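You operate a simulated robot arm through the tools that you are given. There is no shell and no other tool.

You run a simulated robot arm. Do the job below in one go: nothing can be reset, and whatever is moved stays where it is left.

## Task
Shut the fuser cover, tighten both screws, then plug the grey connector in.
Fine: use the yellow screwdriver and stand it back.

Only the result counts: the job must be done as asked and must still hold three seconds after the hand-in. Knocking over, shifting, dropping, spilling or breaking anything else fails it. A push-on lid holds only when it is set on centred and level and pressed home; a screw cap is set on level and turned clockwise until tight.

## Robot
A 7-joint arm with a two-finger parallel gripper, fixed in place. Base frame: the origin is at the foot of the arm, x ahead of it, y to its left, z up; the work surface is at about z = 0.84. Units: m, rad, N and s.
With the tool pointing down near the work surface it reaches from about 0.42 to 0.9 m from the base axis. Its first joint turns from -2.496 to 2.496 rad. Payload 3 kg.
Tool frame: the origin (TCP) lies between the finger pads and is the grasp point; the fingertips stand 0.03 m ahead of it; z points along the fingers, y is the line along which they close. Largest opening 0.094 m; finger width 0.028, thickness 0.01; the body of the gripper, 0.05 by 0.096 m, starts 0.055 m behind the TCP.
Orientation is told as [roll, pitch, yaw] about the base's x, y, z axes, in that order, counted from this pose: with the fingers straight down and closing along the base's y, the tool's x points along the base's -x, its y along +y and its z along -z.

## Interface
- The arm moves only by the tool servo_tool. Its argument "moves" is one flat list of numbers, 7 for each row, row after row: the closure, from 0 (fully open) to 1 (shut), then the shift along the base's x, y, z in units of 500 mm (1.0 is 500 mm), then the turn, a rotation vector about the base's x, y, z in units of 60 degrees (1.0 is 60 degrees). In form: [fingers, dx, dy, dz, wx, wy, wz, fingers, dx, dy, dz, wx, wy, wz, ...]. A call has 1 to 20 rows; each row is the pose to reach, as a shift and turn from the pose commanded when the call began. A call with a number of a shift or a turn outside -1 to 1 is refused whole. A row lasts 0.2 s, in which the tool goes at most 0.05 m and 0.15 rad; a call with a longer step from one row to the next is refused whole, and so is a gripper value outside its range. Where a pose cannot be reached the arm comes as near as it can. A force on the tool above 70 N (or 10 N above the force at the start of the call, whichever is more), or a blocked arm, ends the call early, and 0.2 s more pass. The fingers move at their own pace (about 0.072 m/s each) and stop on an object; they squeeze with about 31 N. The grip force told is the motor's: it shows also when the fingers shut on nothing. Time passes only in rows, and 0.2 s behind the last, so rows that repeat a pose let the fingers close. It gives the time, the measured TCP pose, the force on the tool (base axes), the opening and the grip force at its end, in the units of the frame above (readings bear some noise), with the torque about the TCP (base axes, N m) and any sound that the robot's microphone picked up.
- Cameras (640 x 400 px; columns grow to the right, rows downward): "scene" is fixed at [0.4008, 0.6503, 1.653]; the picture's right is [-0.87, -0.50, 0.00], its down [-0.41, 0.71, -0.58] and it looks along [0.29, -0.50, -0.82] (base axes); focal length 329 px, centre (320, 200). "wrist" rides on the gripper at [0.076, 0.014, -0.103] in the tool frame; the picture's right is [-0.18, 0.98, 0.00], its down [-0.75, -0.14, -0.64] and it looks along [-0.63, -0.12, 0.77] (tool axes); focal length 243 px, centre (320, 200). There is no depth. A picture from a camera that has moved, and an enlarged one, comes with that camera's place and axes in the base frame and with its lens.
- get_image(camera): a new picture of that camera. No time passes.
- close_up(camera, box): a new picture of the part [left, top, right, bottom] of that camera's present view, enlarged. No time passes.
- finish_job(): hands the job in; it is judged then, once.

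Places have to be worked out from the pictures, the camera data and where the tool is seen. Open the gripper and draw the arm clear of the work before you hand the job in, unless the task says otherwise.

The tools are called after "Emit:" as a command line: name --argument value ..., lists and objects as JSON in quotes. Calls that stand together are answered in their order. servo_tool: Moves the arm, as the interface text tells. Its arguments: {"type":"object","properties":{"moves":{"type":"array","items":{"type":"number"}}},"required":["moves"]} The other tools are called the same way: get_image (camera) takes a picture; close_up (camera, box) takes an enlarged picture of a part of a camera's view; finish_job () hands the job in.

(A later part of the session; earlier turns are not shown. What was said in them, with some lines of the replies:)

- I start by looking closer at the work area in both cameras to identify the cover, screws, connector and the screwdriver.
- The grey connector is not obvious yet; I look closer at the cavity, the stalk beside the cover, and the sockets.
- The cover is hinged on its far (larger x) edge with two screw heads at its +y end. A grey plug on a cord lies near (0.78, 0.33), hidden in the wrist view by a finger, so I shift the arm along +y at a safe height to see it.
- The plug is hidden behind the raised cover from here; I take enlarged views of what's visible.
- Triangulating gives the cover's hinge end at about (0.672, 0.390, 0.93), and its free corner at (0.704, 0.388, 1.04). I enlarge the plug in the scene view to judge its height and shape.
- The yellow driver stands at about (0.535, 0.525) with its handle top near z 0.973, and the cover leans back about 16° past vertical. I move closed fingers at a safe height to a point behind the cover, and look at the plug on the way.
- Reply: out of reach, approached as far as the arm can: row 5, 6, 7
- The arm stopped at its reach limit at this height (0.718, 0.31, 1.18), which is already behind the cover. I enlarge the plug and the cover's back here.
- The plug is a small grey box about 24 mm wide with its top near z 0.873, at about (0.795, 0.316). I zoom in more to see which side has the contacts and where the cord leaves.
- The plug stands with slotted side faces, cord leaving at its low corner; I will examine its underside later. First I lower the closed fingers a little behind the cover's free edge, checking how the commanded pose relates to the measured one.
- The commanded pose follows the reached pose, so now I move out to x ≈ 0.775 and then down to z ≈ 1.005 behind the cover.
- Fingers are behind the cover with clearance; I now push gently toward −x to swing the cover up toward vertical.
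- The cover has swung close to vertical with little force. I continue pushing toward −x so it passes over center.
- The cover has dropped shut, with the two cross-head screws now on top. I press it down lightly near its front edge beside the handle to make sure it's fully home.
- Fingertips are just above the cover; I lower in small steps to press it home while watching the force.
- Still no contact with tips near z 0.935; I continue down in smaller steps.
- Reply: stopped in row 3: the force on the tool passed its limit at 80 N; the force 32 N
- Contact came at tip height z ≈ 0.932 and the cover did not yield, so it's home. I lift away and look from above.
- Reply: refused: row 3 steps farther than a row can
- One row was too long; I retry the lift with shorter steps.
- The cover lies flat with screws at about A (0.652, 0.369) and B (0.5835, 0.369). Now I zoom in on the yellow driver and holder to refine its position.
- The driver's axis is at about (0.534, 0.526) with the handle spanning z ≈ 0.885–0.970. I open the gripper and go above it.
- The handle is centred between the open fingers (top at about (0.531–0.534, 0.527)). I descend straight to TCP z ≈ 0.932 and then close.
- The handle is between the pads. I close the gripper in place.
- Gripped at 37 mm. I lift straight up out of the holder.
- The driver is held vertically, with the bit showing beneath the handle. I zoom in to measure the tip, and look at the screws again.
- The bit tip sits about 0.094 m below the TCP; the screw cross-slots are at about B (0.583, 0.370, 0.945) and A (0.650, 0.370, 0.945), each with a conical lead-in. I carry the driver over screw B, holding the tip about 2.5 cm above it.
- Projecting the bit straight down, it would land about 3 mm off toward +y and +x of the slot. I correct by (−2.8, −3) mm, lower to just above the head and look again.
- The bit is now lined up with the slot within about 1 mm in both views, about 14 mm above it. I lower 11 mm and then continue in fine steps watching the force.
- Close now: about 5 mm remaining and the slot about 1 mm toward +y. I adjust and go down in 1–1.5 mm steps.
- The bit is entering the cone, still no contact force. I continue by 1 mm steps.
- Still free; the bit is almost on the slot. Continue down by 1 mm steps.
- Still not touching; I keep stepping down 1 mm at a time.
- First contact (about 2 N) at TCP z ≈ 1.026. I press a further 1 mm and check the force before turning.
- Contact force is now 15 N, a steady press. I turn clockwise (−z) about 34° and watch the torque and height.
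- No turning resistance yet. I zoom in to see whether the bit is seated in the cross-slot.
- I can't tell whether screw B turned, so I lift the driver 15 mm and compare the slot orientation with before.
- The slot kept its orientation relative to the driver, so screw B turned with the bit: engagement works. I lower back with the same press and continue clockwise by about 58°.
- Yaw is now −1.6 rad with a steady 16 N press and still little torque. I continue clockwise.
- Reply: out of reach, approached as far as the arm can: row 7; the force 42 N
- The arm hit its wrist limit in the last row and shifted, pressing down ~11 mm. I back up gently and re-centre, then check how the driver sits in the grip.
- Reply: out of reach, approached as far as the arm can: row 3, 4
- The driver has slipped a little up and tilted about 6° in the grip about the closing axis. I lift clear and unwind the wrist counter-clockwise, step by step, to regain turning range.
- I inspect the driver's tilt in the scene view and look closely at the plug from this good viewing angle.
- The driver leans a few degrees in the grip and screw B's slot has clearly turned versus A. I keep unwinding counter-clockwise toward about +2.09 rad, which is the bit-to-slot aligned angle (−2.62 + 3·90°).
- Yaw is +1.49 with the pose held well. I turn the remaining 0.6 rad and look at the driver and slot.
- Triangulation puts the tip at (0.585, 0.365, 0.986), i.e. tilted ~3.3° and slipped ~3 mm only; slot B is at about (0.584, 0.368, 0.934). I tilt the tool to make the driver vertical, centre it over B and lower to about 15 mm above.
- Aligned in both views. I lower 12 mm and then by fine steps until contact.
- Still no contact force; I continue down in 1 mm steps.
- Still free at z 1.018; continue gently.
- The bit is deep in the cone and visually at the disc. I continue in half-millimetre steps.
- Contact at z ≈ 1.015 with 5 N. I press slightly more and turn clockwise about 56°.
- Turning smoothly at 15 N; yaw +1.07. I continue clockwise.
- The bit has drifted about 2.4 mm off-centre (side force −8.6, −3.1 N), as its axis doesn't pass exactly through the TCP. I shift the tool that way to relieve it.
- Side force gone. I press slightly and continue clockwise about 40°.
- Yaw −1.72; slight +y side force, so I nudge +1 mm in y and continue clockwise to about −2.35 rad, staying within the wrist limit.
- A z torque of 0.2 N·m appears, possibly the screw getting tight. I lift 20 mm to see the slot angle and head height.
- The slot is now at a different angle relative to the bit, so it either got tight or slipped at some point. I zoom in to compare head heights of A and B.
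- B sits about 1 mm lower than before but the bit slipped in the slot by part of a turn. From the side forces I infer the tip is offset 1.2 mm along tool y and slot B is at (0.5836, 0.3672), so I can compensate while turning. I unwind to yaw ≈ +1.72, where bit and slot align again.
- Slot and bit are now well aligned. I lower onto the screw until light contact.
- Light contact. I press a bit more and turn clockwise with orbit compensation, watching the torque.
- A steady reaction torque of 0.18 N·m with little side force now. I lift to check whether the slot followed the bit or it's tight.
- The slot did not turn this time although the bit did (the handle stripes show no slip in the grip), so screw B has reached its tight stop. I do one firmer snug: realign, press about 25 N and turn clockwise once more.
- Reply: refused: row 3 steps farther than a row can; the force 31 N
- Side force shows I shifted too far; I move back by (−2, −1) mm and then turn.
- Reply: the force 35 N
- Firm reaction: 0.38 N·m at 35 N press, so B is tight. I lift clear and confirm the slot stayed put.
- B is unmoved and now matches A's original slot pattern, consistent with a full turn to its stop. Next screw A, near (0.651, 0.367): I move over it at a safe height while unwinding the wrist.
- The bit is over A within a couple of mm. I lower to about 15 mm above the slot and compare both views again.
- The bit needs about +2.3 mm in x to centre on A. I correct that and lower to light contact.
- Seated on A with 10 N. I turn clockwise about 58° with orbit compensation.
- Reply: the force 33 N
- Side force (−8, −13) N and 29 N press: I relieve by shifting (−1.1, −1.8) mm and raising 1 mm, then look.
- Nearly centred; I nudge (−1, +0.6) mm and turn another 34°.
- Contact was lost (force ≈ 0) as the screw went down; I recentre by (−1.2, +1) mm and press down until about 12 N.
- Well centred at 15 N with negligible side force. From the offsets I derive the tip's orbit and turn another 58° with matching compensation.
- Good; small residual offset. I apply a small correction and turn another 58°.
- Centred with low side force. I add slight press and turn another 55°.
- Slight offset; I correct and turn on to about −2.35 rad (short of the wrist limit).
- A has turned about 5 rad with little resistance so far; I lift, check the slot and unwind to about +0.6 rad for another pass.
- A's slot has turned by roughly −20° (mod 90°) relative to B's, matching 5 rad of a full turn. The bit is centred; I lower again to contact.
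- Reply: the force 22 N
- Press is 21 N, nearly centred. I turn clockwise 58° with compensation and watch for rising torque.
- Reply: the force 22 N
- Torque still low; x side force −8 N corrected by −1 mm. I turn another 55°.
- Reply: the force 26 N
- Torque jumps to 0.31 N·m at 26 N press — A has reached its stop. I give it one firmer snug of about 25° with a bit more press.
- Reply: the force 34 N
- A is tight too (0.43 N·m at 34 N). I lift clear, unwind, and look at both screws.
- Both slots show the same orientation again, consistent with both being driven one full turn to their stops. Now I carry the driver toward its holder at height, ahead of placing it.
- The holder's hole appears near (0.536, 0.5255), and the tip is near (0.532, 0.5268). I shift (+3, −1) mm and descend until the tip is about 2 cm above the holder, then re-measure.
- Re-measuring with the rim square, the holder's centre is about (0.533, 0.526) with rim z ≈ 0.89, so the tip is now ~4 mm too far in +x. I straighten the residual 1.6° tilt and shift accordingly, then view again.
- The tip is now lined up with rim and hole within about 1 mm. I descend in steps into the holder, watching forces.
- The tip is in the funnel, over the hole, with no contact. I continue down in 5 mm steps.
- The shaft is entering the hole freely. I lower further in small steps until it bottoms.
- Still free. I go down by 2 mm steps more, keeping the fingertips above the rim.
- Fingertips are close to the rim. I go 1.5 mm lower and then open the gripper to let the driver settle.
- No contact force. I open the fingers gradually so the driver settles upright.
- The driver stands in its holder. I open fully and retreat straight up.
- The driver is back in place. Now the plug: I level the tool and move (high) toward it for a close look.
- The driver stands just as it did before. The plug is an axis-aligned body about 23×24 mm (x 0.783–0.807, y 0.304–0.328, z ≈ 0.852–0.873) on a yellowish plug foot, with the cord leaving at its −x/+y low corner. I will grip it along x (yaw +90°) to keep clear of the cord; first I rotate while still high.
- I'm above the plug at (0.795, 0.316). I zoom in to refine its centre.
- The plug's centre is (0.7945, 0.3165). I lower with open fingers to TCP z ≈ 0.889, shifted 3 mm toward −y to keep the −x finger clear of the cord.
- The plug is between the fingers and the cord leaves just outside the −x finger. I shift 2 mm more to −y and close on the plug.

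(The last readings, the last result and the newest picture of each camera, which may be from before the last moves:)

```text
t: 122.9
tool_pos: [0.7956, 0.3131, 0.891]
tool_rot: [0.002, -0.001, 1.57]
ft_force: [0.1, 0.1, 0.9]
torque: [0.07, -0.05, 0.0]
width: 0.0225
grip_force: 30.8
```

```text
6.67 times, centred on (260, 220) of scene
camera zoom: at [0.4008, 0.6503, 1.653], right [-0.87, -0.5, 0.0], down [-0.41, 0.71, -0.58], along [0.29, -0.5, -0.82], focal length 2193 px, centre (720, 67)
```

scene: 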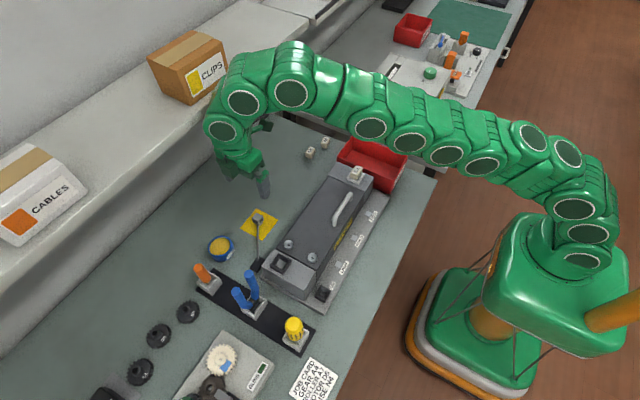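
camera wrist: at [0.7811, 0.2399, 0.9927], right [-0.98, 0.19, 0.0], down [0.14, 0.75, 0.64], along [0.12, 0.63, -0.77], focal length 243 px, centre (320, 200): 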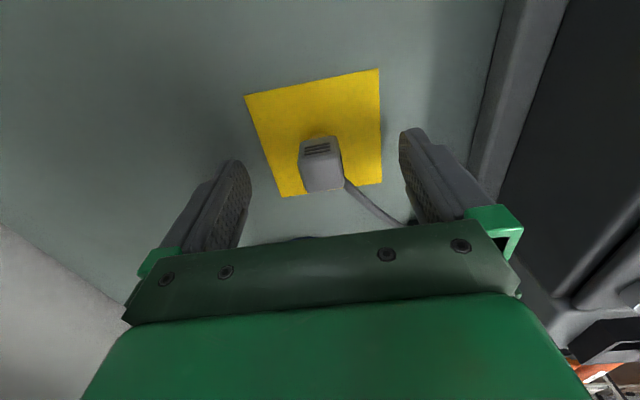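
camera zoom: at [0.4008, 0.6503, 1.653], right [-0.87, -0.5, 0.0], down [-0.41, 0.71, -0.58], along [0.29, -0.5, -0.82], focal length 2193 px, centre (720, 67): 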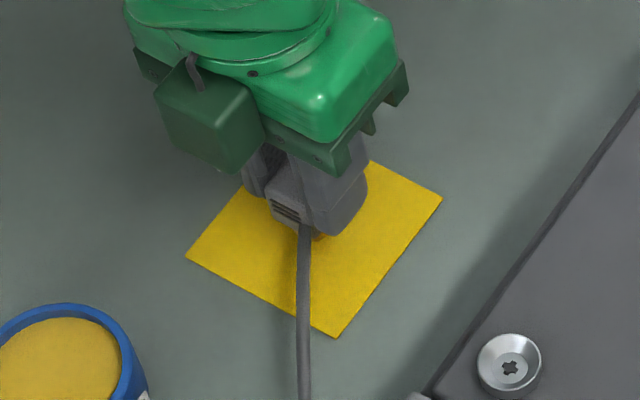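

Gripped at 22.5 mm. I lift about 3 cm slowly and look at the underside.

Emit:
servo_tool --moves '[1, 0, 0, 0.01, 0, 0, 0, 1, 0, 0, 0.025, 0, 0, 0, 1, 0, 0, 0.045, 0, 0, 0, 1, 0, 0, 0.07, 0, 0, 0]'

Emit:
close_up --camera "wrist" --box '[260, 80, 400, 200]'

Emit:
close_up --camera "scene" --box '[230, 190, 290, 250]'

```text
t: 123.9
tool_pos: [0.7946, 0.313, 0.9264]
tool_rot: [0.0, 0.0, 1.57]
ft_force: [0.7, 0.4, 0.8]
torque: [-0.02, -0.04, 0.0]
width: 0.0224
grip_force: 31.4
```

```text
3.33 times, centred on (330, 140) of wrist
camera zoom: at [0.7799, 0.2365, 1.0293], right [-0.98, 0.19, 0.0], down [0.14, 0.75, 0.64], along [0.12, 0.63, -0.77], focal length 809 px, centre (287, 400)
```

zoom: 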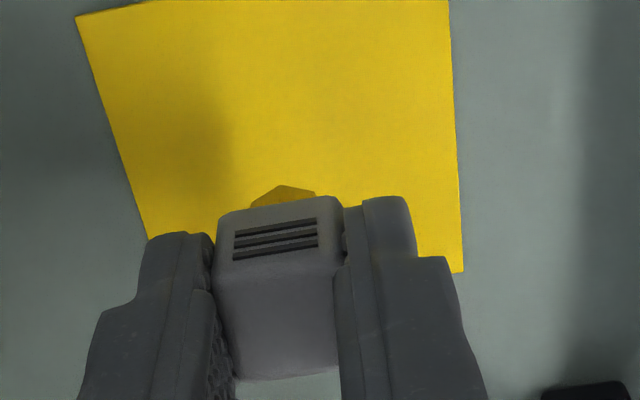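

```text
6.67 times, centred on (260, 220) of scene
camera zoom: at [0.4008, 0.6503, 1.653], right [-0.87, -0.5, 0.0], down [-0.41, 0.71, -0.58], along [0.29, -0.5, -0.82], focal length 2193 px, centre (720, 67)
```

zoom: 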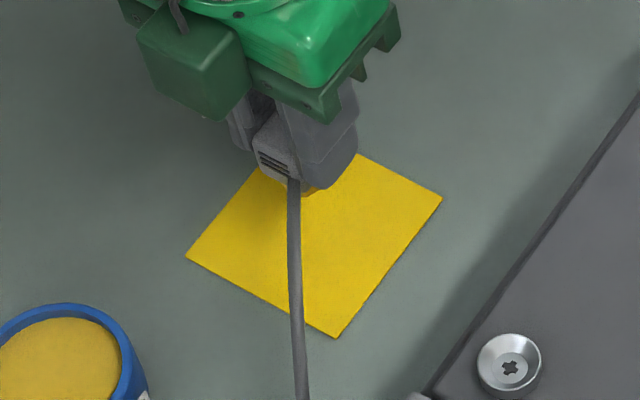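

The plug's foot is a round, gold-coloured tip about 18.5 mm across — it fits the large socket on the end block (hole ≈ 21–24 mm), not the small COM socket (≈ 12 mm), and the cord only reaches the block. I carry it over, watching the force for cord tension.

Emit:
servo_tool --moves '[1, -0.015, 0.03, 0.04, 0, 0, 0, 1, -0.03, 0.054, 0.075, 0, 0, 0, 1, -0.07, 0.104, 0.115, 0, 0, 0, 1, -0.11, 0.154, 0.15, 0, 0, 0, 1, -0.16, 0.18, 0.17, 0, 0, 0, 1, -0.21, 0.204, 0.175, 0, 0, 0, 1, -0.26, 0.204, 0.17, 0, 0, 0, 1, -0.308, 0.203, 0.165, 0, 0, 0, 1, -0.308, 0.203, 0.165, 0, 0, 0]'

Emit:
get_image --camera "wrist"

Emit:
close_up --camera "scene" --box '[240, 210, 330, 300]'

```text
t: 125.9
tool_pos: [0.6406, 0.4142, 1.0085]
tool_rot: [0.0, 0.0, 1.57]
ft_force: [0.2, 0.3, 0.4]
torque: [-0.04, 0.0, -0.01]
width: 0.0227
grip_force: 31.1
```

```text
taken
camera wrist: at [0.627, 0.3385, 1.1129], right [-0.98, 0.19, 0.0], down [0.14, 0.75, 0.64], along [0.12, 0.63, -0.77], focal length 243 px, centre (320, 200)
```

wrist: 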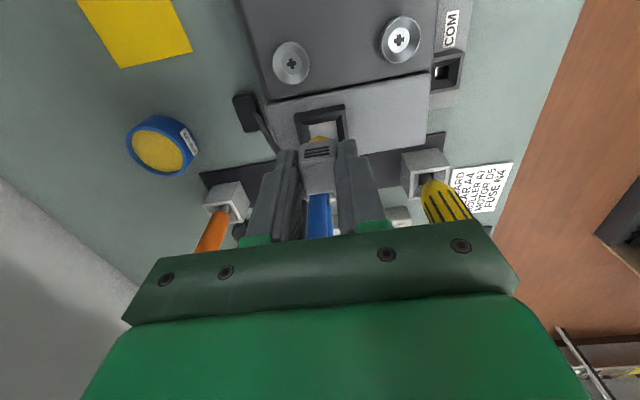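

```text
4.44 times, centred on (285, 255) of scene
camera zoom: at [0.4008, 0.6503, 1.653], right [-0.87, -0.5, 0.0], down [-0.41, 0.71, -0.58], along [0.29, -0.5, -0.82], focal length 1462 px, centre (476, -44)
```

zoom: 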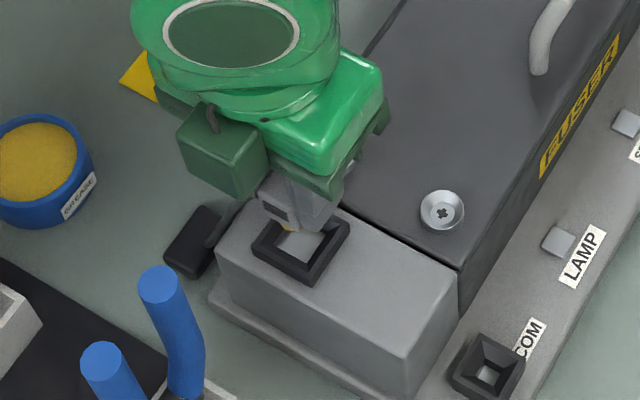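

The plug is above the socket with no cord tension. I zoom in on both views to align it.

Emit:
close_up --camera "wrist" --box '[270, 80, 370, 180]'

Emit:
close_up --camera "scene" --box '[260, 240, 310, 290]'

```text
4.00 times, centred on (320, 130) of wrist
camera zoom: at [0.627, 0.3385, 1.1129], right [-0.98, 0.19, 0.0], down [0.14, 0.75, 0.64], along [0.12, 0.63, -0.77], focal length 970 px, centre (320, 480)
```

zoom: 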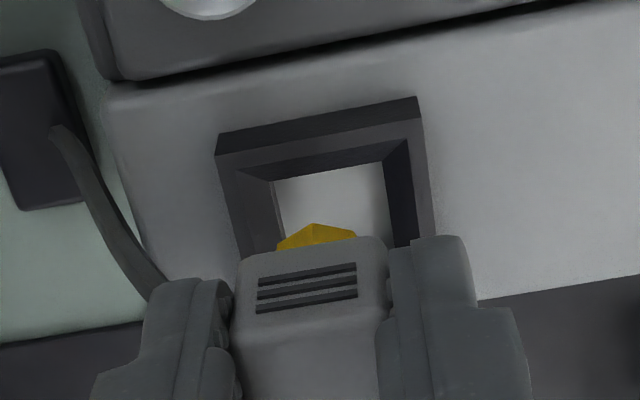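

```text
8.00 times, centred on (285, 265) of scene
camera zoom: at [0.4008, 0.6503, 1.653], right [-0.87, -0.5, 0.0], down [-0.41, 0.71, -0.58], along [0.29, -0.5, -0.82], focal length 2631 px, centre (600, -320)
```

zoom: 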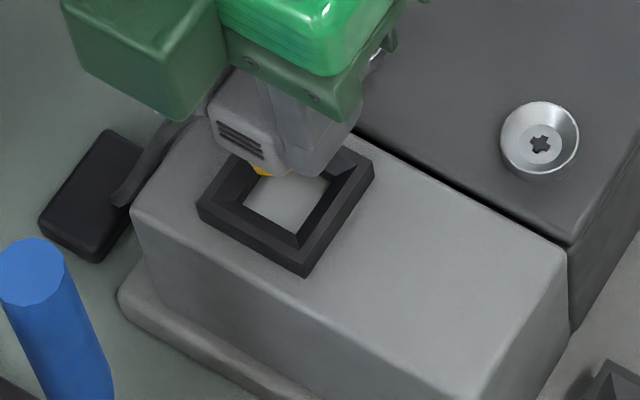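

The hole is about 22 mm wide; my estimates of its centre y differ (0.419–0.424). I shift +3 mm in y and lower 13 mm so the plug is just above the ring, where parallax is small.

Emit:
servo_tool --moves '[1, 0, 0.006, 0, 0, 0, 0, 1, 0, 0.006, -0.014, 0, 0, 0, 1, 0, 0.006, -0.026, 0, 0, 0, 1, 0, 0.006, -0.026, 0, 0, 0]'

Emit:
close_up --camera "wrist" --box '[270, 80, 370, 180]'

Emit:
close_up --camera "scene" --box '[260, 240, 310, 290]'

```text
t: 126.9
tool_pos: [0.6408, 0.417, 0.9951]
tool_rot: [0.0, 0.0, 1.57]
ft_force: [-0.6, 0.3, -0.1]
torque: [0.0, 0.0, 0.0]
width: 0.0227
grip_force: 30.7
```

```text
4.00 times, centred on (320, 130) of wrist
camera zoom: at [0.6259, 0.3418, 1.0988], right [-0.98, 0.19, 0.0], down [0.14, 0.75, 0.64], along [0.12, 0.63, -0.77], focal length 970 px, centre (320, 480)
```

zoom: 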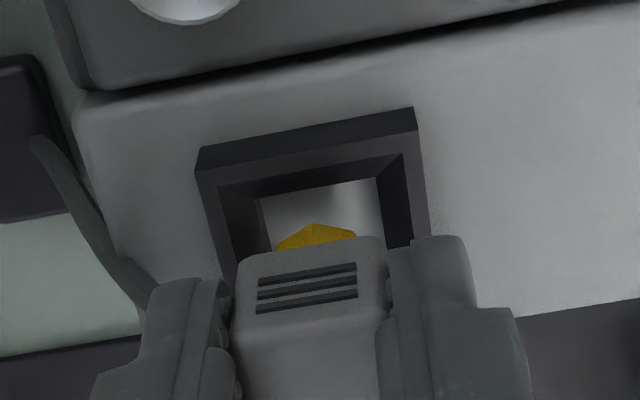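

```text
8.00 times, centred on (285, 265) of scene
camera zoom: at [0.4008, 0.6503, 1.653], right [-0.87, -0.5, 0.0], down [-0.41, 0.71, -0.58], along [0.29, -0.5, -0.82], focal length 2631 px, centre (600, -320)
```

zoom: 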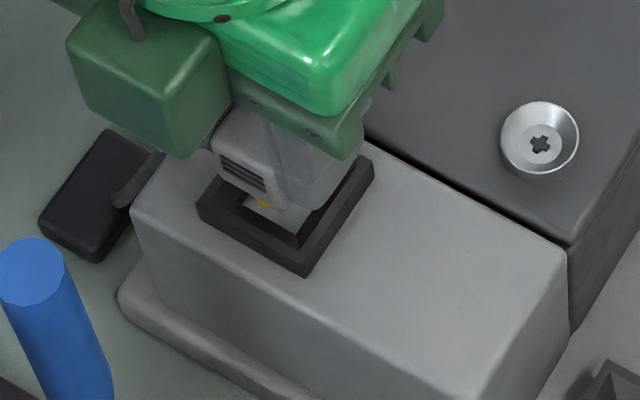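

At ring level the plug appears centred within ~1.5 mm; I nudge +1.6 mm in y and lower in 2 mm steps watching the forces.

Emit:
servo_tool --moves '[1, -0.0008, 0.0032, 0, 0, 0, 0, 1, -0.0008, 0.0032, -0.006, 0, 0, 0, 1, -0.0008, 0.0032, -0.012, 0, 0, 0, 1, -0.0008, 0.0032, -0.018, 0, 0, 0]'

Emit:
close_up --camera "wrist" --box '[270, 80, 370, 180]'

Emit:
close_up --camera "scene" --box '[265, 245, 305, 285]'

```text
t: 127.9
tool_pos: [0.6409, 0.4185, 0.9844]
tool_rot: [0.002, 0.001, 1.568]
ft_force: [-1.8, -13.9, 5.3]
torque: [-0.62, 0.07, -0.02]
width: 0.0227
grip_force: 31.0
```

```text
4.00 times, centred on (320, 130) of wrist
camera zoom: at [0.6267, 0.3428, 1.0879], right [-0.98, 0.19, 0.0], down [0.15, 0.75, 0.64], along [0.12, 0.63, -0.77], focal length 970 px, centre (320, 480)
```

zoom: 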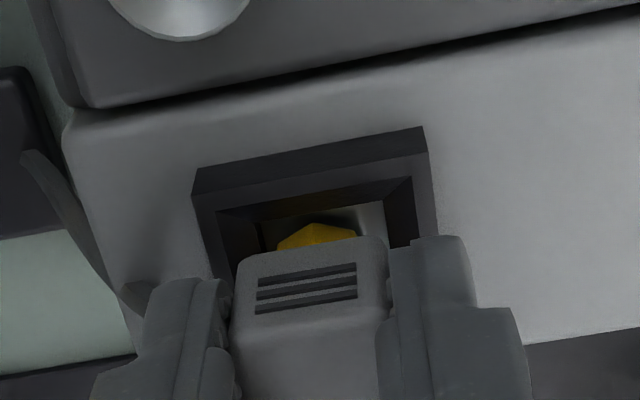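

```text
10.00 times, centred on (285, 265) of scene
camera zoom: at [0.4008, 0.6503, 1.653], right [-0.87, -0.5, 0.0], down [-0.41, 0.71, -0.58], along [0.29, -0.5, -0.82], focal length 3289 px, centre (670, -450)
```

zoom: 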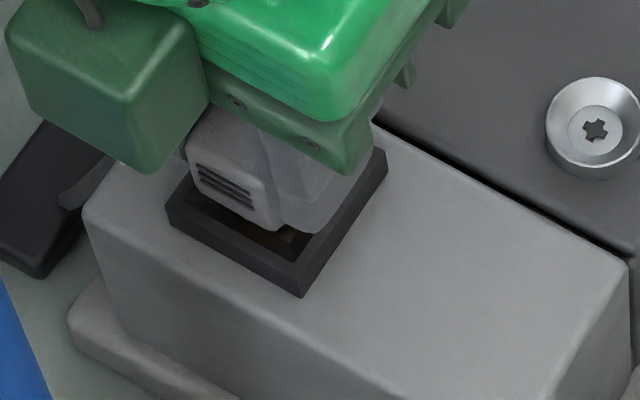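

The −14 N y-force shows the plug touching the +y side of the socket. I back off 2 mm in −y and check again.

Emit:
servo_tool --moves '[1, 0, -0.002, 0, 0, 0, 0, 1, 0, -0.004, 0, 0, 0, 0, 1, 0, -0.004, 0, 0, 0, 0]'

Emit:
close_up --camera "wrist" --box '[270, 80, 370, 180]'

```text
t: 128.7
tool_pos: [0.6408, 0.418, 0.9853]
tool_rot: [0.003, -0.001, 1.57]
ft_force: [3.8, -0.8, -4.6]
torque: [-0.01, -0.19, 0.01]
width: 0.0228
grip_force: 30.8
```

```text
4.00 times, centred on (320, 130) of wrist
camera zoom: at [0.626, 0.3421, 1.0881], right [-0.98, 0.19, 0.0], down [0.14, 0.75, 0.64], along [0.12, 0.63, -0.77], focal length 970 px, centre (320, 480)
```

zoom: 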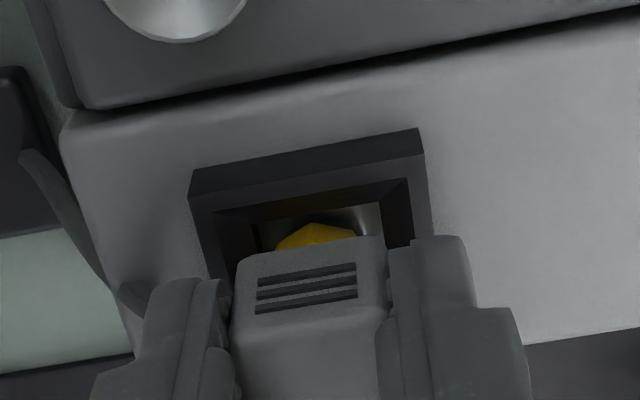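

Side force is nearly gone. I nudge +0.5 mm in x and continue lowering in 2 mm steps.

Emit:
servo_tool --moves '[1, 0.001, 0, -0.003, 0, 0, 0, 1, 0.001, 0, -0.006, 0, 0, 0, 1, 0.001, 0, -0.009, 0, 0, 0]'

Emit:
close_up --camera "wrist" --box '[270, 80, 370, 180]'

Emit:
close_up --camera "scene" --box '[265, 245, 305, 285]'

```text
t: 129.5
tool_pos: [0.6414, 0.4177, 0.981]
tool_rot: [0.004, -0.002, 1.569]
ft_force: [-7.8, 6.9, 5.4]
torque: [0.39, 0.29, 0.06]
width: 0.0226
grip_force: 30.6
```

```text
4.00 times, centred on (320, 130) of wrist
camera zoom: at [0.6267, 0.3415, 1.0847], right [-0.98, 0.19, 0.0], down [0.14, 0.75, 0.64], along [0.12, 0.63, -0.77], focal length 970 px, centre (320, 480)
```

zoom: 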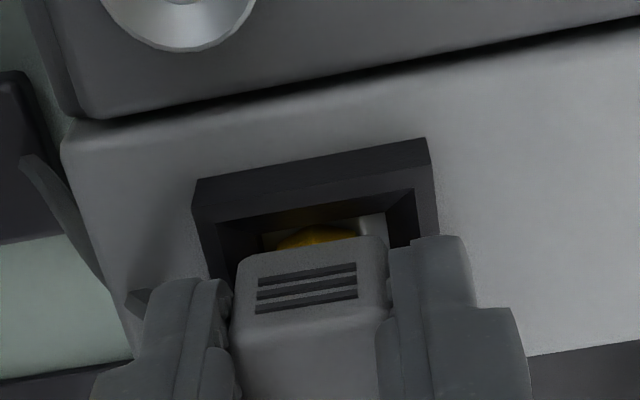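

```text
10.00 times, centred on (285, 265) of scene
camera zoom: at [0.4008, 0.6503, 1.653], right [-0.87, -0.5, 0.0], down [-0.41, 0.71, -0.58], along [0.29, -0.5, -0.82], focal length 3289 px, centre (670, -450)
```

zoom: 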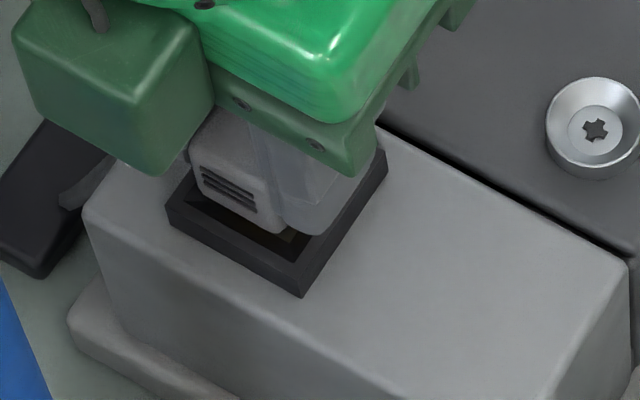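

The forces say the plug rests against the +x and −y sides; I shift (−1.2, +0.8) mm and continue down.

Emit:
servo_tool --moves '[1, -0.0024, 0.0016, 0, 0, 0, 0, 1, -0.0024, 0.0016, -0.003, 0, 0, 0, 1, -0.0024, 0.0016, -0.006, 0, 0, 0]'

Emit:
close_up --camera "wrist" --box '[270, 80, 370, 180]'

```text
t: 130.3
tool_pos: [0.6415, 0.4166, 0.9805]
tool_rot: [-0.001, 0.0, 1.569]
ft_force: [4.5, -5.7, 30.0]
torque: [-0.23, -0.16, -0.04]
width: 0.0227
grip_force: 30.8
```

```text
4.00 times, centred on (320, 130) of wrist
camera zoom: at [0.6259, 0.342, 1.0834], right [-0.98, 0.19, 0.0], down [0.14, 0.75, 0.64], along [0.12, 0.63, -0.77], focal length 970 px, centre (320, 480)
```

zoom: 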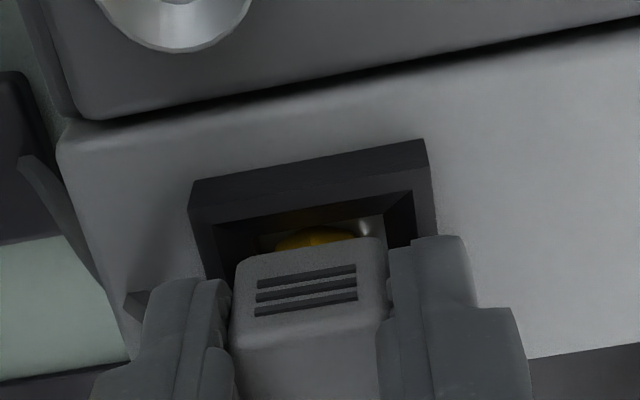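

Upward force reached 30 N at z 0.9805; the plug may be near the floor. I inspect the gap between body and ring.

Emit:
close_up --camera "scene" --box '[270, 250, 300, 280]'

Emit:
close_up --camera "wrist" --box '[290, 100, 360, 160]'

```text
13.33 times, centred on (285, 265) of scene
camera zoom: at [0.4008, 0.6503, 1.653], right [-0.87, -0.5, 0.0], down [-0.41, 0.71, -0.58], along [0.29, -0.5, -0.82], focal length 4386 px, centre (787, -667)
```

zoom: 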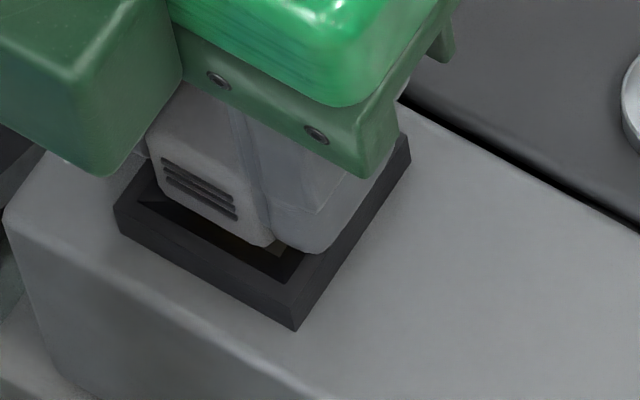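

```text
6.67 times, centred on (325, 130) of wrist
camera zoom: at [0.6259, 0.342, 1.0834], right [-0.98, 0.19, 0.0], down [0.14, 0.75, 0.64], along [0.12, 0.63, -0.77], focal length 1618 px, centre (287, 667)
```

zoom: 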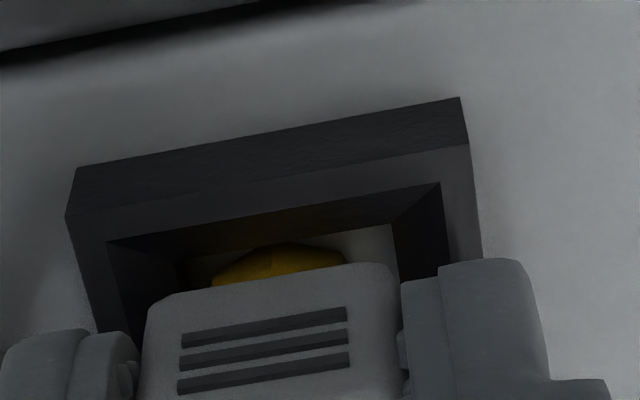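

The ring top is at z ≈ 0.940 and the floor ≈ 0.930, so the plug tip (≈ 0.930) has about reached the floor. I centre slightly and press a bit more, watching whether it goes deeper.

Emit:
servo_tool --moves '[1, -0.001, 0, 0, 0, 0, 0, 1, -0.001, 0, -0.001, 0, 0, 0, 1, -0.001, 0, -0.002, 0, 0, 0, 1, -0.001, 0, -0.003, 0, 0, 0]'

Emit:
close_up --camera "wrist" --box '[290, 100, 360, 160]'

```text
t: 131.3
tool_pos: [0.6392, 0.4165, 0.9792]
tool_rot: [-0.001, 0.0, 1.569]
ft_force: [13.8, -4.1, 30.8]
torque: [-0.14, -0.57, -0.01]
width: 0.0227
grip_force: 30.9
```

```text
6.67 times, centred on (325, 130) of wrist
camera zoom: at [0.6243, 0.3423, 1.0816], right [-0.98, 0.19, 0.0], down [0.14, 0.75, 0.64], along [0.12, 0.63, -0.77], focal length 1618 px, centre (287, 667)
```

zoom: 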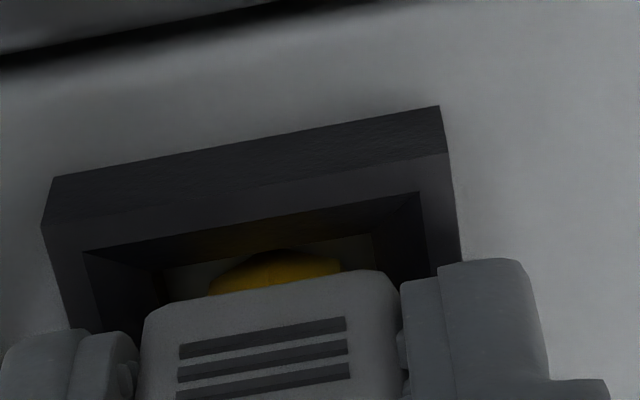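

It is laterally captured within about ±1 mm, so the tip is in the hole. I recentre (+1 mm x) and press further.

Emit:
servo_tool --moves '[1, 0.002, -0.0006, 0.002, 0, 0, 0, 1, 0.002, -0.0006, 0, 0, 0, 0, 1, 0.002, -0.0006, -0.002, 0, 0, 0, 1, 0.002, -0.0006, -0.004, 0, 0, 0, 1, 0.002, -0.0006, -0.006, 0, 0, 0]'

Emit:
close_up --camera "wrist" --box '[290, 100, 360, 160]'

Emit:
close_up --camera "scene" --box '[270, 250, 300, 280]'

```text
t: 132.5
tool_pos: [0.6395, 0.4164, 0.9757]
tool_rot: [0.001, -0.001, 1.57]
ft_force: [-8.8, 4.4, 34.9]
torque: [0.26, 0.34, -0.02]
width: 0.0225
grip_force: 30.8
```

```text
6.67 times, centred on (325, 130) of wrist
camera zoom: at [0.6248, 0.3414, 1.0786], right [-0.98, 0.19, 0.0], down [0.14, 0.75, 0.64], along [0.12, 0.63, -0.77], focal length 1618 px, centre (287, 667)
```

zoom: 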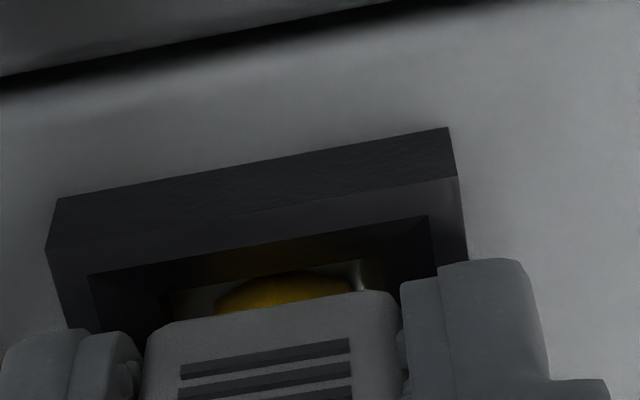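

```text
13.33 times, centred on (285, 265) of scene
camera zoom: at [0.4008, 0.6503, 1.653], right [-0.87, -0.5, 0.0], down [-0.41, 0.71, -0.58], along [0.29, -0.5, -0.82], focal length 4386 px, centre (787, -667)
```

zoom: 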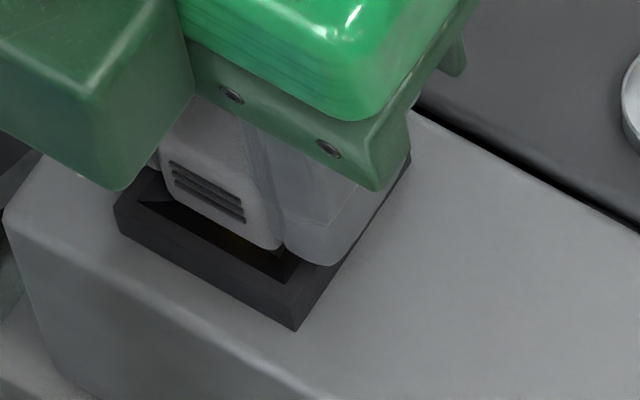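

The gripper slid ~3 mm down the body, so the plug is stopped at about 30–35 N. I release it, rise, and look at how it sits.

Emit:
servo_tool --moves '[0.75, 0, 0, 0, 0, 0, 0, 0.65, 0, 0, 0, 0, 0, 0, 0.55, 0, 0, 0, 0, 0, 0, 0.5, 0, 0, 0.01, 0, 0, 0, 0.5, 0, 0, 0.04, 0, 0, 0, 0.5, 0, 0, 0.1, 0, 0, 0, 0.5, 0, 0, 0.14, 0, 0, 0]'

Emit:
close_up --camera "wrist" --box '[250, 60, 390, 180]'

Emit:
close_up --camera "scene" --box '[265, 245, 305, 285]'

```text
t: 134.1
tool_pos: [0.6419, 0.418, 1.0457]
tool_rot: [0.001, 0.0, 1.568]
ft_force: [-0.1, 0.6, 0.3]
torque: [0.0, 0.01, -0.01]
width: 0.047
grip_force: 0.1
```

```text
3.33 times, centred on (320, 120) of wrist
camera zoom: at [0.6272, 0.3422, 1.149], right [-0.98, 0.19, 0.0], down [0.14, 0.75, 0.64], along [0.12, 0.63, -0.77], focal length 809 px, centre (320, 467)
```

zoom: 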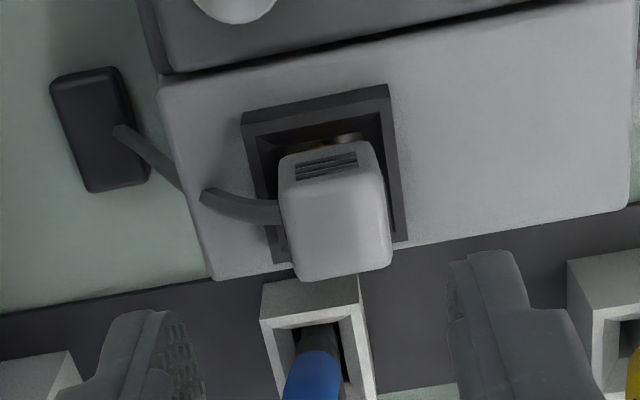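

```text
10.00 times, centred on (285, 265) of scene
camera zoom: at [0.4008, 0.6503, 1.653], right [-0.87, -0.5, 0.0], down [-0.41, 0.71, -0.58], along [0.29, -0.5, -0.82], focal length 3289 px, centre (670, -450)
```

zoom: 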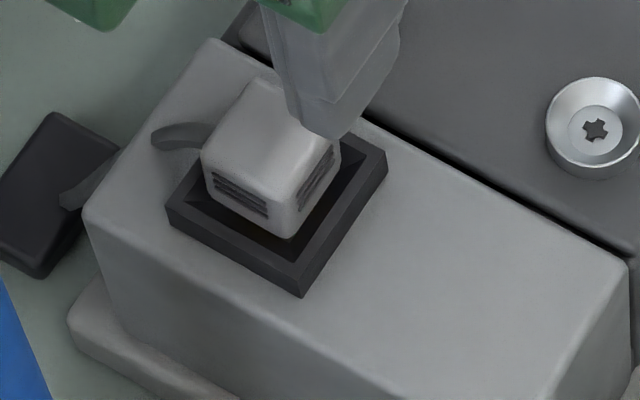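

The plug stands in the socket, looking level. To press it fully home I close the fingers and push down on the centre of its top.

Emit:
servo_tool --moves '[1, -0.002, 0.003, 0, 0, 0, 0, 1, -0.005, 0.006, 0, 0, 0, 0, 1, -0.005, 0.006, 0, 0, 0, 0, 1, -0.005, 0.006, -0.03, 0, 0, 0, 1, -0.005, 0.006, -0.06, 0, 0, 0, 1, -0.005, 0.006, -0.085, 0, 0, 0, 1, -0.005, 0.006, -0.095, 0, 0, 0]'

Emit:
close_up --camera "wrist" --box '[250, 80, 390, 200]'

Emit:
close_up --camera "scene" --box '[265, 235, 305, 285]'

```text
t: 135.7
tool_pos: [0.6417, 0.4209, 0.9997]
tool_rot: [-0.007, -0.004, 1.569]
ft_force: [3.6, -7.9, 62.0]
torque: [-0.64, -0.12, 0.03]
width: 0.0
grip_force: 31.5
```

```text
3.33 times, centred on (320, 140) of wrist
camera zoom: at [0.6246, 0.3437, 1.1026], right [-0.98, 0.19, -0.01], down [0.14, 0.75, 0.65], along [0.13, 0.63, -0.76], focal length 809 px, centre (320, 400)
```

zoom: 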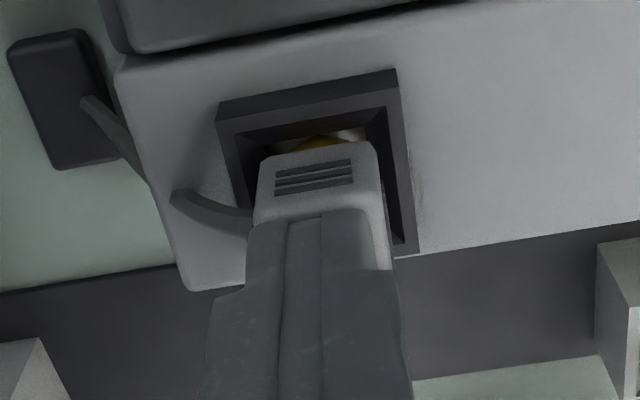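

```text
8.00 times, centred on (285, 260) of scene
camera zoom: at [0.4008, 0.6503, 1.653], right [-0.87, -0.5, 0.0], down [-0.41, 0.71, -0.58], along [0.29, -0.5, -0.82], focal length 2631 px, centre (600, -280)
```

zoom: 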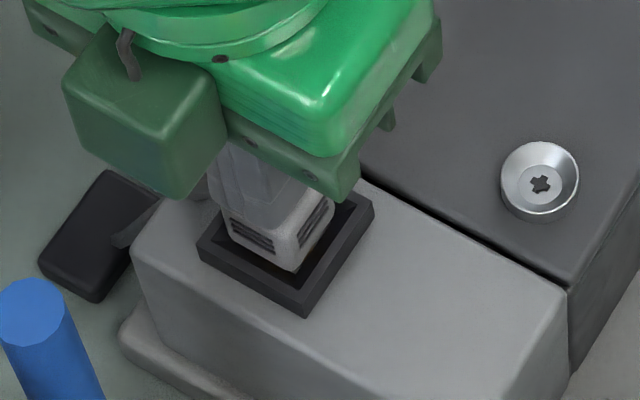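

Pressed with 62 N at tip height 0.970 without it sinking further; this matches the plug's foot resting at the socket floor (~0.931). I back off and inspect closely.

Emit:
servo_tool --moves '[1, 0, 0, 0.02, 0, 0, 0, 1, 0, 0, 0.08, 0, 0, 0, 1, 0, 0, 0.15, 0, 0, 0, 1, 0, -0.04, 0.2, 0, 0, 0, 1, 0, -0.1, 0.24, 0, 0, 0]'

Emit:
close_up --camera "scene" --box '[268, 248, 304, 284]'

Emit:
get_image --camera "wrist"

Emit:
get_image --camera "scene"

```text
t: 136.9
tool_pos: [0.6382, 0.3693, 1.1164]
tool_rot: [0.0, -0.001, 1.569]
ft_force: [-0.4, 0.7, -0.6]
torque: [-0.02, 0.02, -0.05]
width: 0.0
grip_force: 31.3
```

```text
11.11 times, centred on (286, 266) of scene
camera zoom: at [0.4008, 0.6503, 1.653], right [-0.87, -0.5, 0.0], down [-0.41, 0.71, -0.58], along [0.29, -0.5, -0.82], focal length 3655 px, centre (698, -533)
```

zoom: 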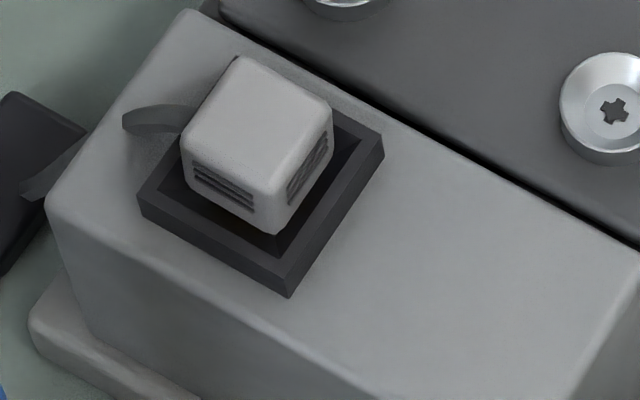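

```text
taken
camera wrist: at [0.623, 0.2941, 1.2199], right [-0.98, 0.19, 0.0], down [0.14, 0.75, 0.64], along [0.12, 0.63, -0.77], focal length 243 px, centre (320, 200)
```

wrist: 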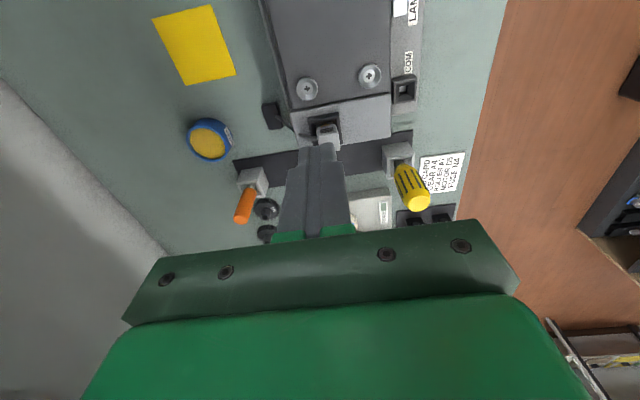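

```text
taken
```

scene: 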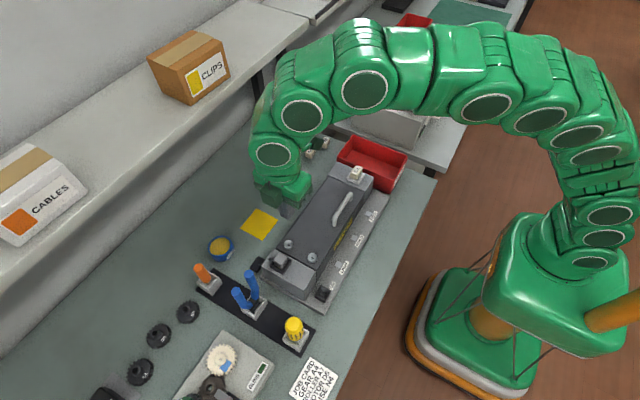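

The plug sits within the ring, its body edge at ring level, and it held still after the press. I now open the gripper and retreat toward the starting pose.

Emit:
servo_tool --moves '[0.5, -0.02, -0.03, 0.05, 0, 0, -0.1, 0, -0.05, -0.08, 0.1, 0, 0, -0.24, 0, -0.08, -0.14, 0.15, 0, 0, -0.38, 0, -0.11, -0.2, 0.19, 0, 0, -0.52, 0, -0.14, -0.26, 0.22, 0, 0, -0.66, 0, -0.17, -0.32, 0.25, 0, 0, -0.8, 0, -0.2, -0.38, 0.26, 0, 0, -0.94]'

Emit:
servo_tool --moves '[0, 0, -0.02, 0, 0, 0, -0.13, 0, 0, -0.03, 0, 0, 0, -0.26, 0, 0, -0.03, 0, 0, 0, -0.39, 0, 0, -0.03, 0, 0, 0, -0.5, 0, 0, -0.03, 0, 0, 0, -0.557]'

Emit:
get_image --camera "wrist"

Emit:
get_image --camera "scene"

Emit:
close_up --camera "scene" --box '[230, 140, 400, 350]'

Emit:
close_up --camera "wrist" --box '[300, 20, 520, 190]'

```text
t: 138.5
tool_pos: [0.5392, 0.1789, 1.2466]
tool_rot: [0.002, 0.001, 0.58]
ft_force: [0.1, 0.3, 0.2]
torque: [-0.03, 0.0, 0.03]
width: 0.0937
grip_force: 0.1
```

```text
t: 139.7
tool_pos: [0.5378, 0.1641, 1.2474]
tool_rot: [0.002, 0.0, -0.002]
ft_force: [0.1, -0.3, 0.3]
torque: [0.01, -0.02, -0.01]
width: 0.0938
grip_force: 0.1
```

```text
taken
camera wrist: at [0.4617, 0.1782, 1.3493], right [0.18, 0.98, 0.0], down [0.75, -0.14, 0.64], along [0.63, -0.12, -0.77], focal length 243 px, centre (320, 200)
```

wrist: 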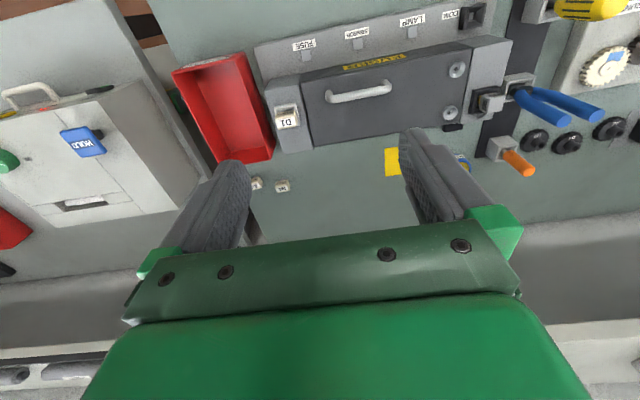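

```text
taken
```

scene: 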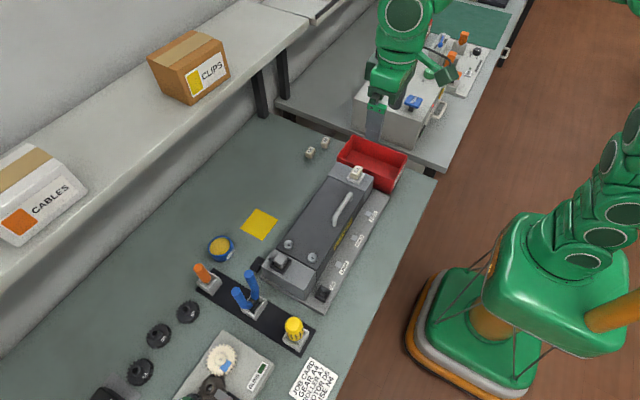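

```text
1.90 times, centred on (315, 245) of scene
camera zoom: at [0.4008, 0.6503, 1.653], right [-0.87, -0.5, 0.0], down [-0.41, 0.71, -0.58], along [0.29, -0.5, -0.82], focal length 626 px, centre (330, 114)
```

zoom: 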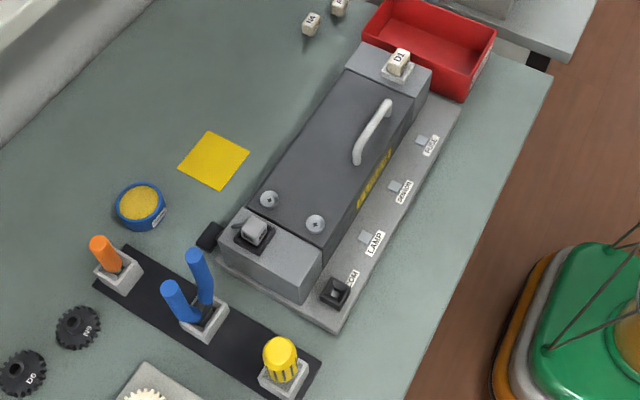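

```text
2.35 times, centred on (410, 105) of wrist
camera zoom: at [0.4617, 0.1782, 1.3493], right [0.18, 0.98, 0.0], down [0.75, -0.14, 0.64], along [0.63, -0.12, -0.77], focal length 571 px, centre (108, 424)
```

zoom: 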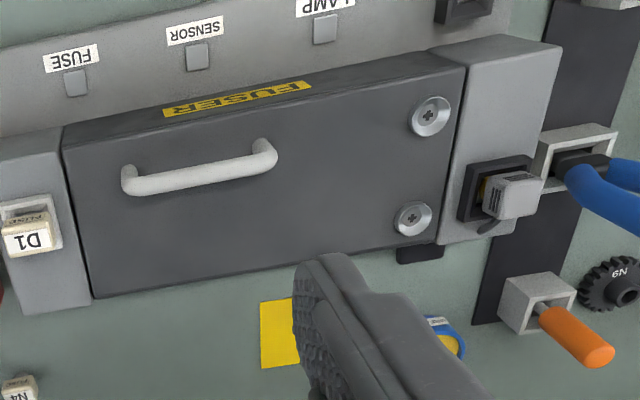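

The arm is back near its start pose with everything else in place. I inspect the plug, screws, and driver closely before handing in.

Emit:
close_up --camera "wrist" --box '[465, 75, 525, 125]'

Emit:
close_up --camera "scene" --box '[264, 246, 304, 286]'

Emit:
close_up --camera "scene" --box '[275, 230, 325, 270]'

Emit:
close_up --camera "scene" --box '[270, 310, 325, 360]'

```text
8.00 times, centred on (495, 100) of wrist
camera zoom: at [0.4617, 0.1782, 1.3493], right [0.18, 0.98, 0.0], down [0.75, -0.14, 0.64], along [0.63, -0.12, -0.77], focal length 1941 px, centre (-1080, 1000)
```

zoom: 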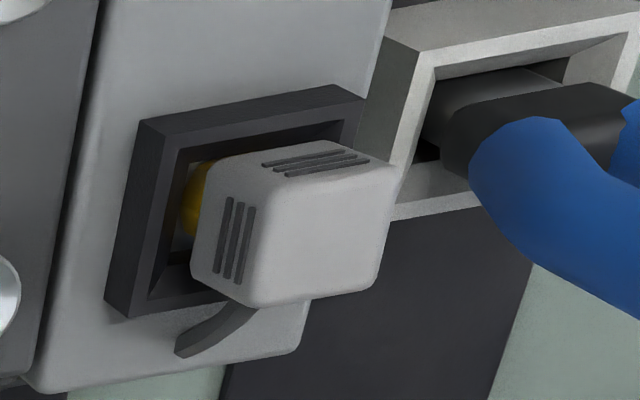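

```text
10.00 times, centred on (284, 266) of scene
camera zoom: at [0.4008, 0.6503, 1.653], right [-0.87, -0.5, 0.0], down [-0.41, 0.71, -0.58], along [0.29, -0.5, -0.82], focal length 3289 px, centre (680, -460)
```

zoom: 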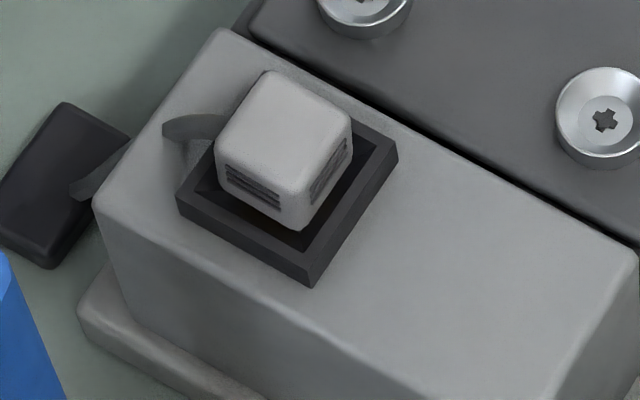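

```text
10.00 times, centred on (300, 250) of scene
camera zoom: at [0.4008, 0.6503, 1.653], right [-0.87, -0.5, 0.0], down [-0.41, 0.71, -0.58], along [0.29, -0.5, -0.82], focal length 3289 px, centre (520, -300)
```

zoom: 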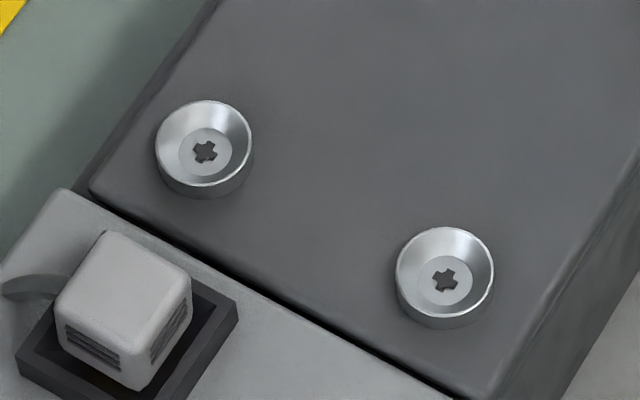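

```text
8.00 times, centred on (298, 335) of scene
camera zoom: at [0.4008, 0.6503, 1.653], right [-0.87, -0.5, 0.0], down [-0.41, 0.71, -0.58], along [0.29, -0.5, -0.82], focal length 2631 px, centre (500, -880)
```

zoom: 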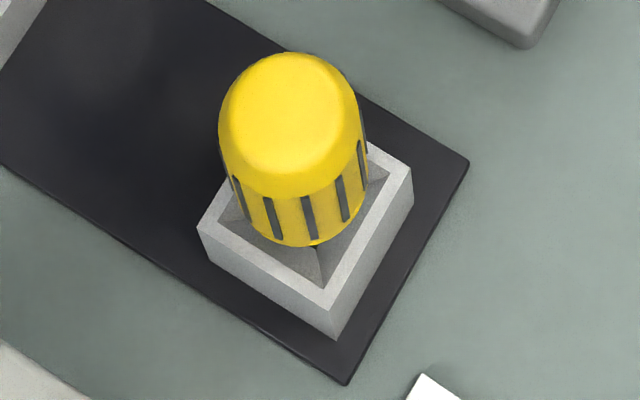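

Everything checks out: the cover is flush, both screws are at their stops with matching slots, the plug is seated level in the block's socket, and the yellow driver stands at its original height. The gripper is open and the arm is clear, so I hand the job in.

Emit:
finish_job

```text
The job is handed in.
```

The fuser cover is shut, both screws are tightened, the grey connector is plugged in, and the yellow screwdriver is back in its holder. The job is handed in; no verdict has come back yet.

- **Cover:** it swung shut when pushed, and did not give when I pressed on it near the front edge.
- **Screws:** each turned about one full turn, then stopped turning. I finished each with a firmer turn, which measured about 0.4 N·m.
- **Connector:** I used the large socket on the end block. The connector's round tip (about 18.5 mm) is too big for the small COM socket, and the cord would not have reached it. I pressed the connector down with about 60 N. By my measurements it reached the socket floor, and it stayed level after I let go. No click was heard, so I'm relying on its depth to say it is fully home.
- **Screwdriver:** it slipped slightly in the grip while I tightened the screws, so I corrected for that. It is standing at the same height as at the start.

I saw nothing else moved or knocked over. The gripper is open and the arm is clear of the work.
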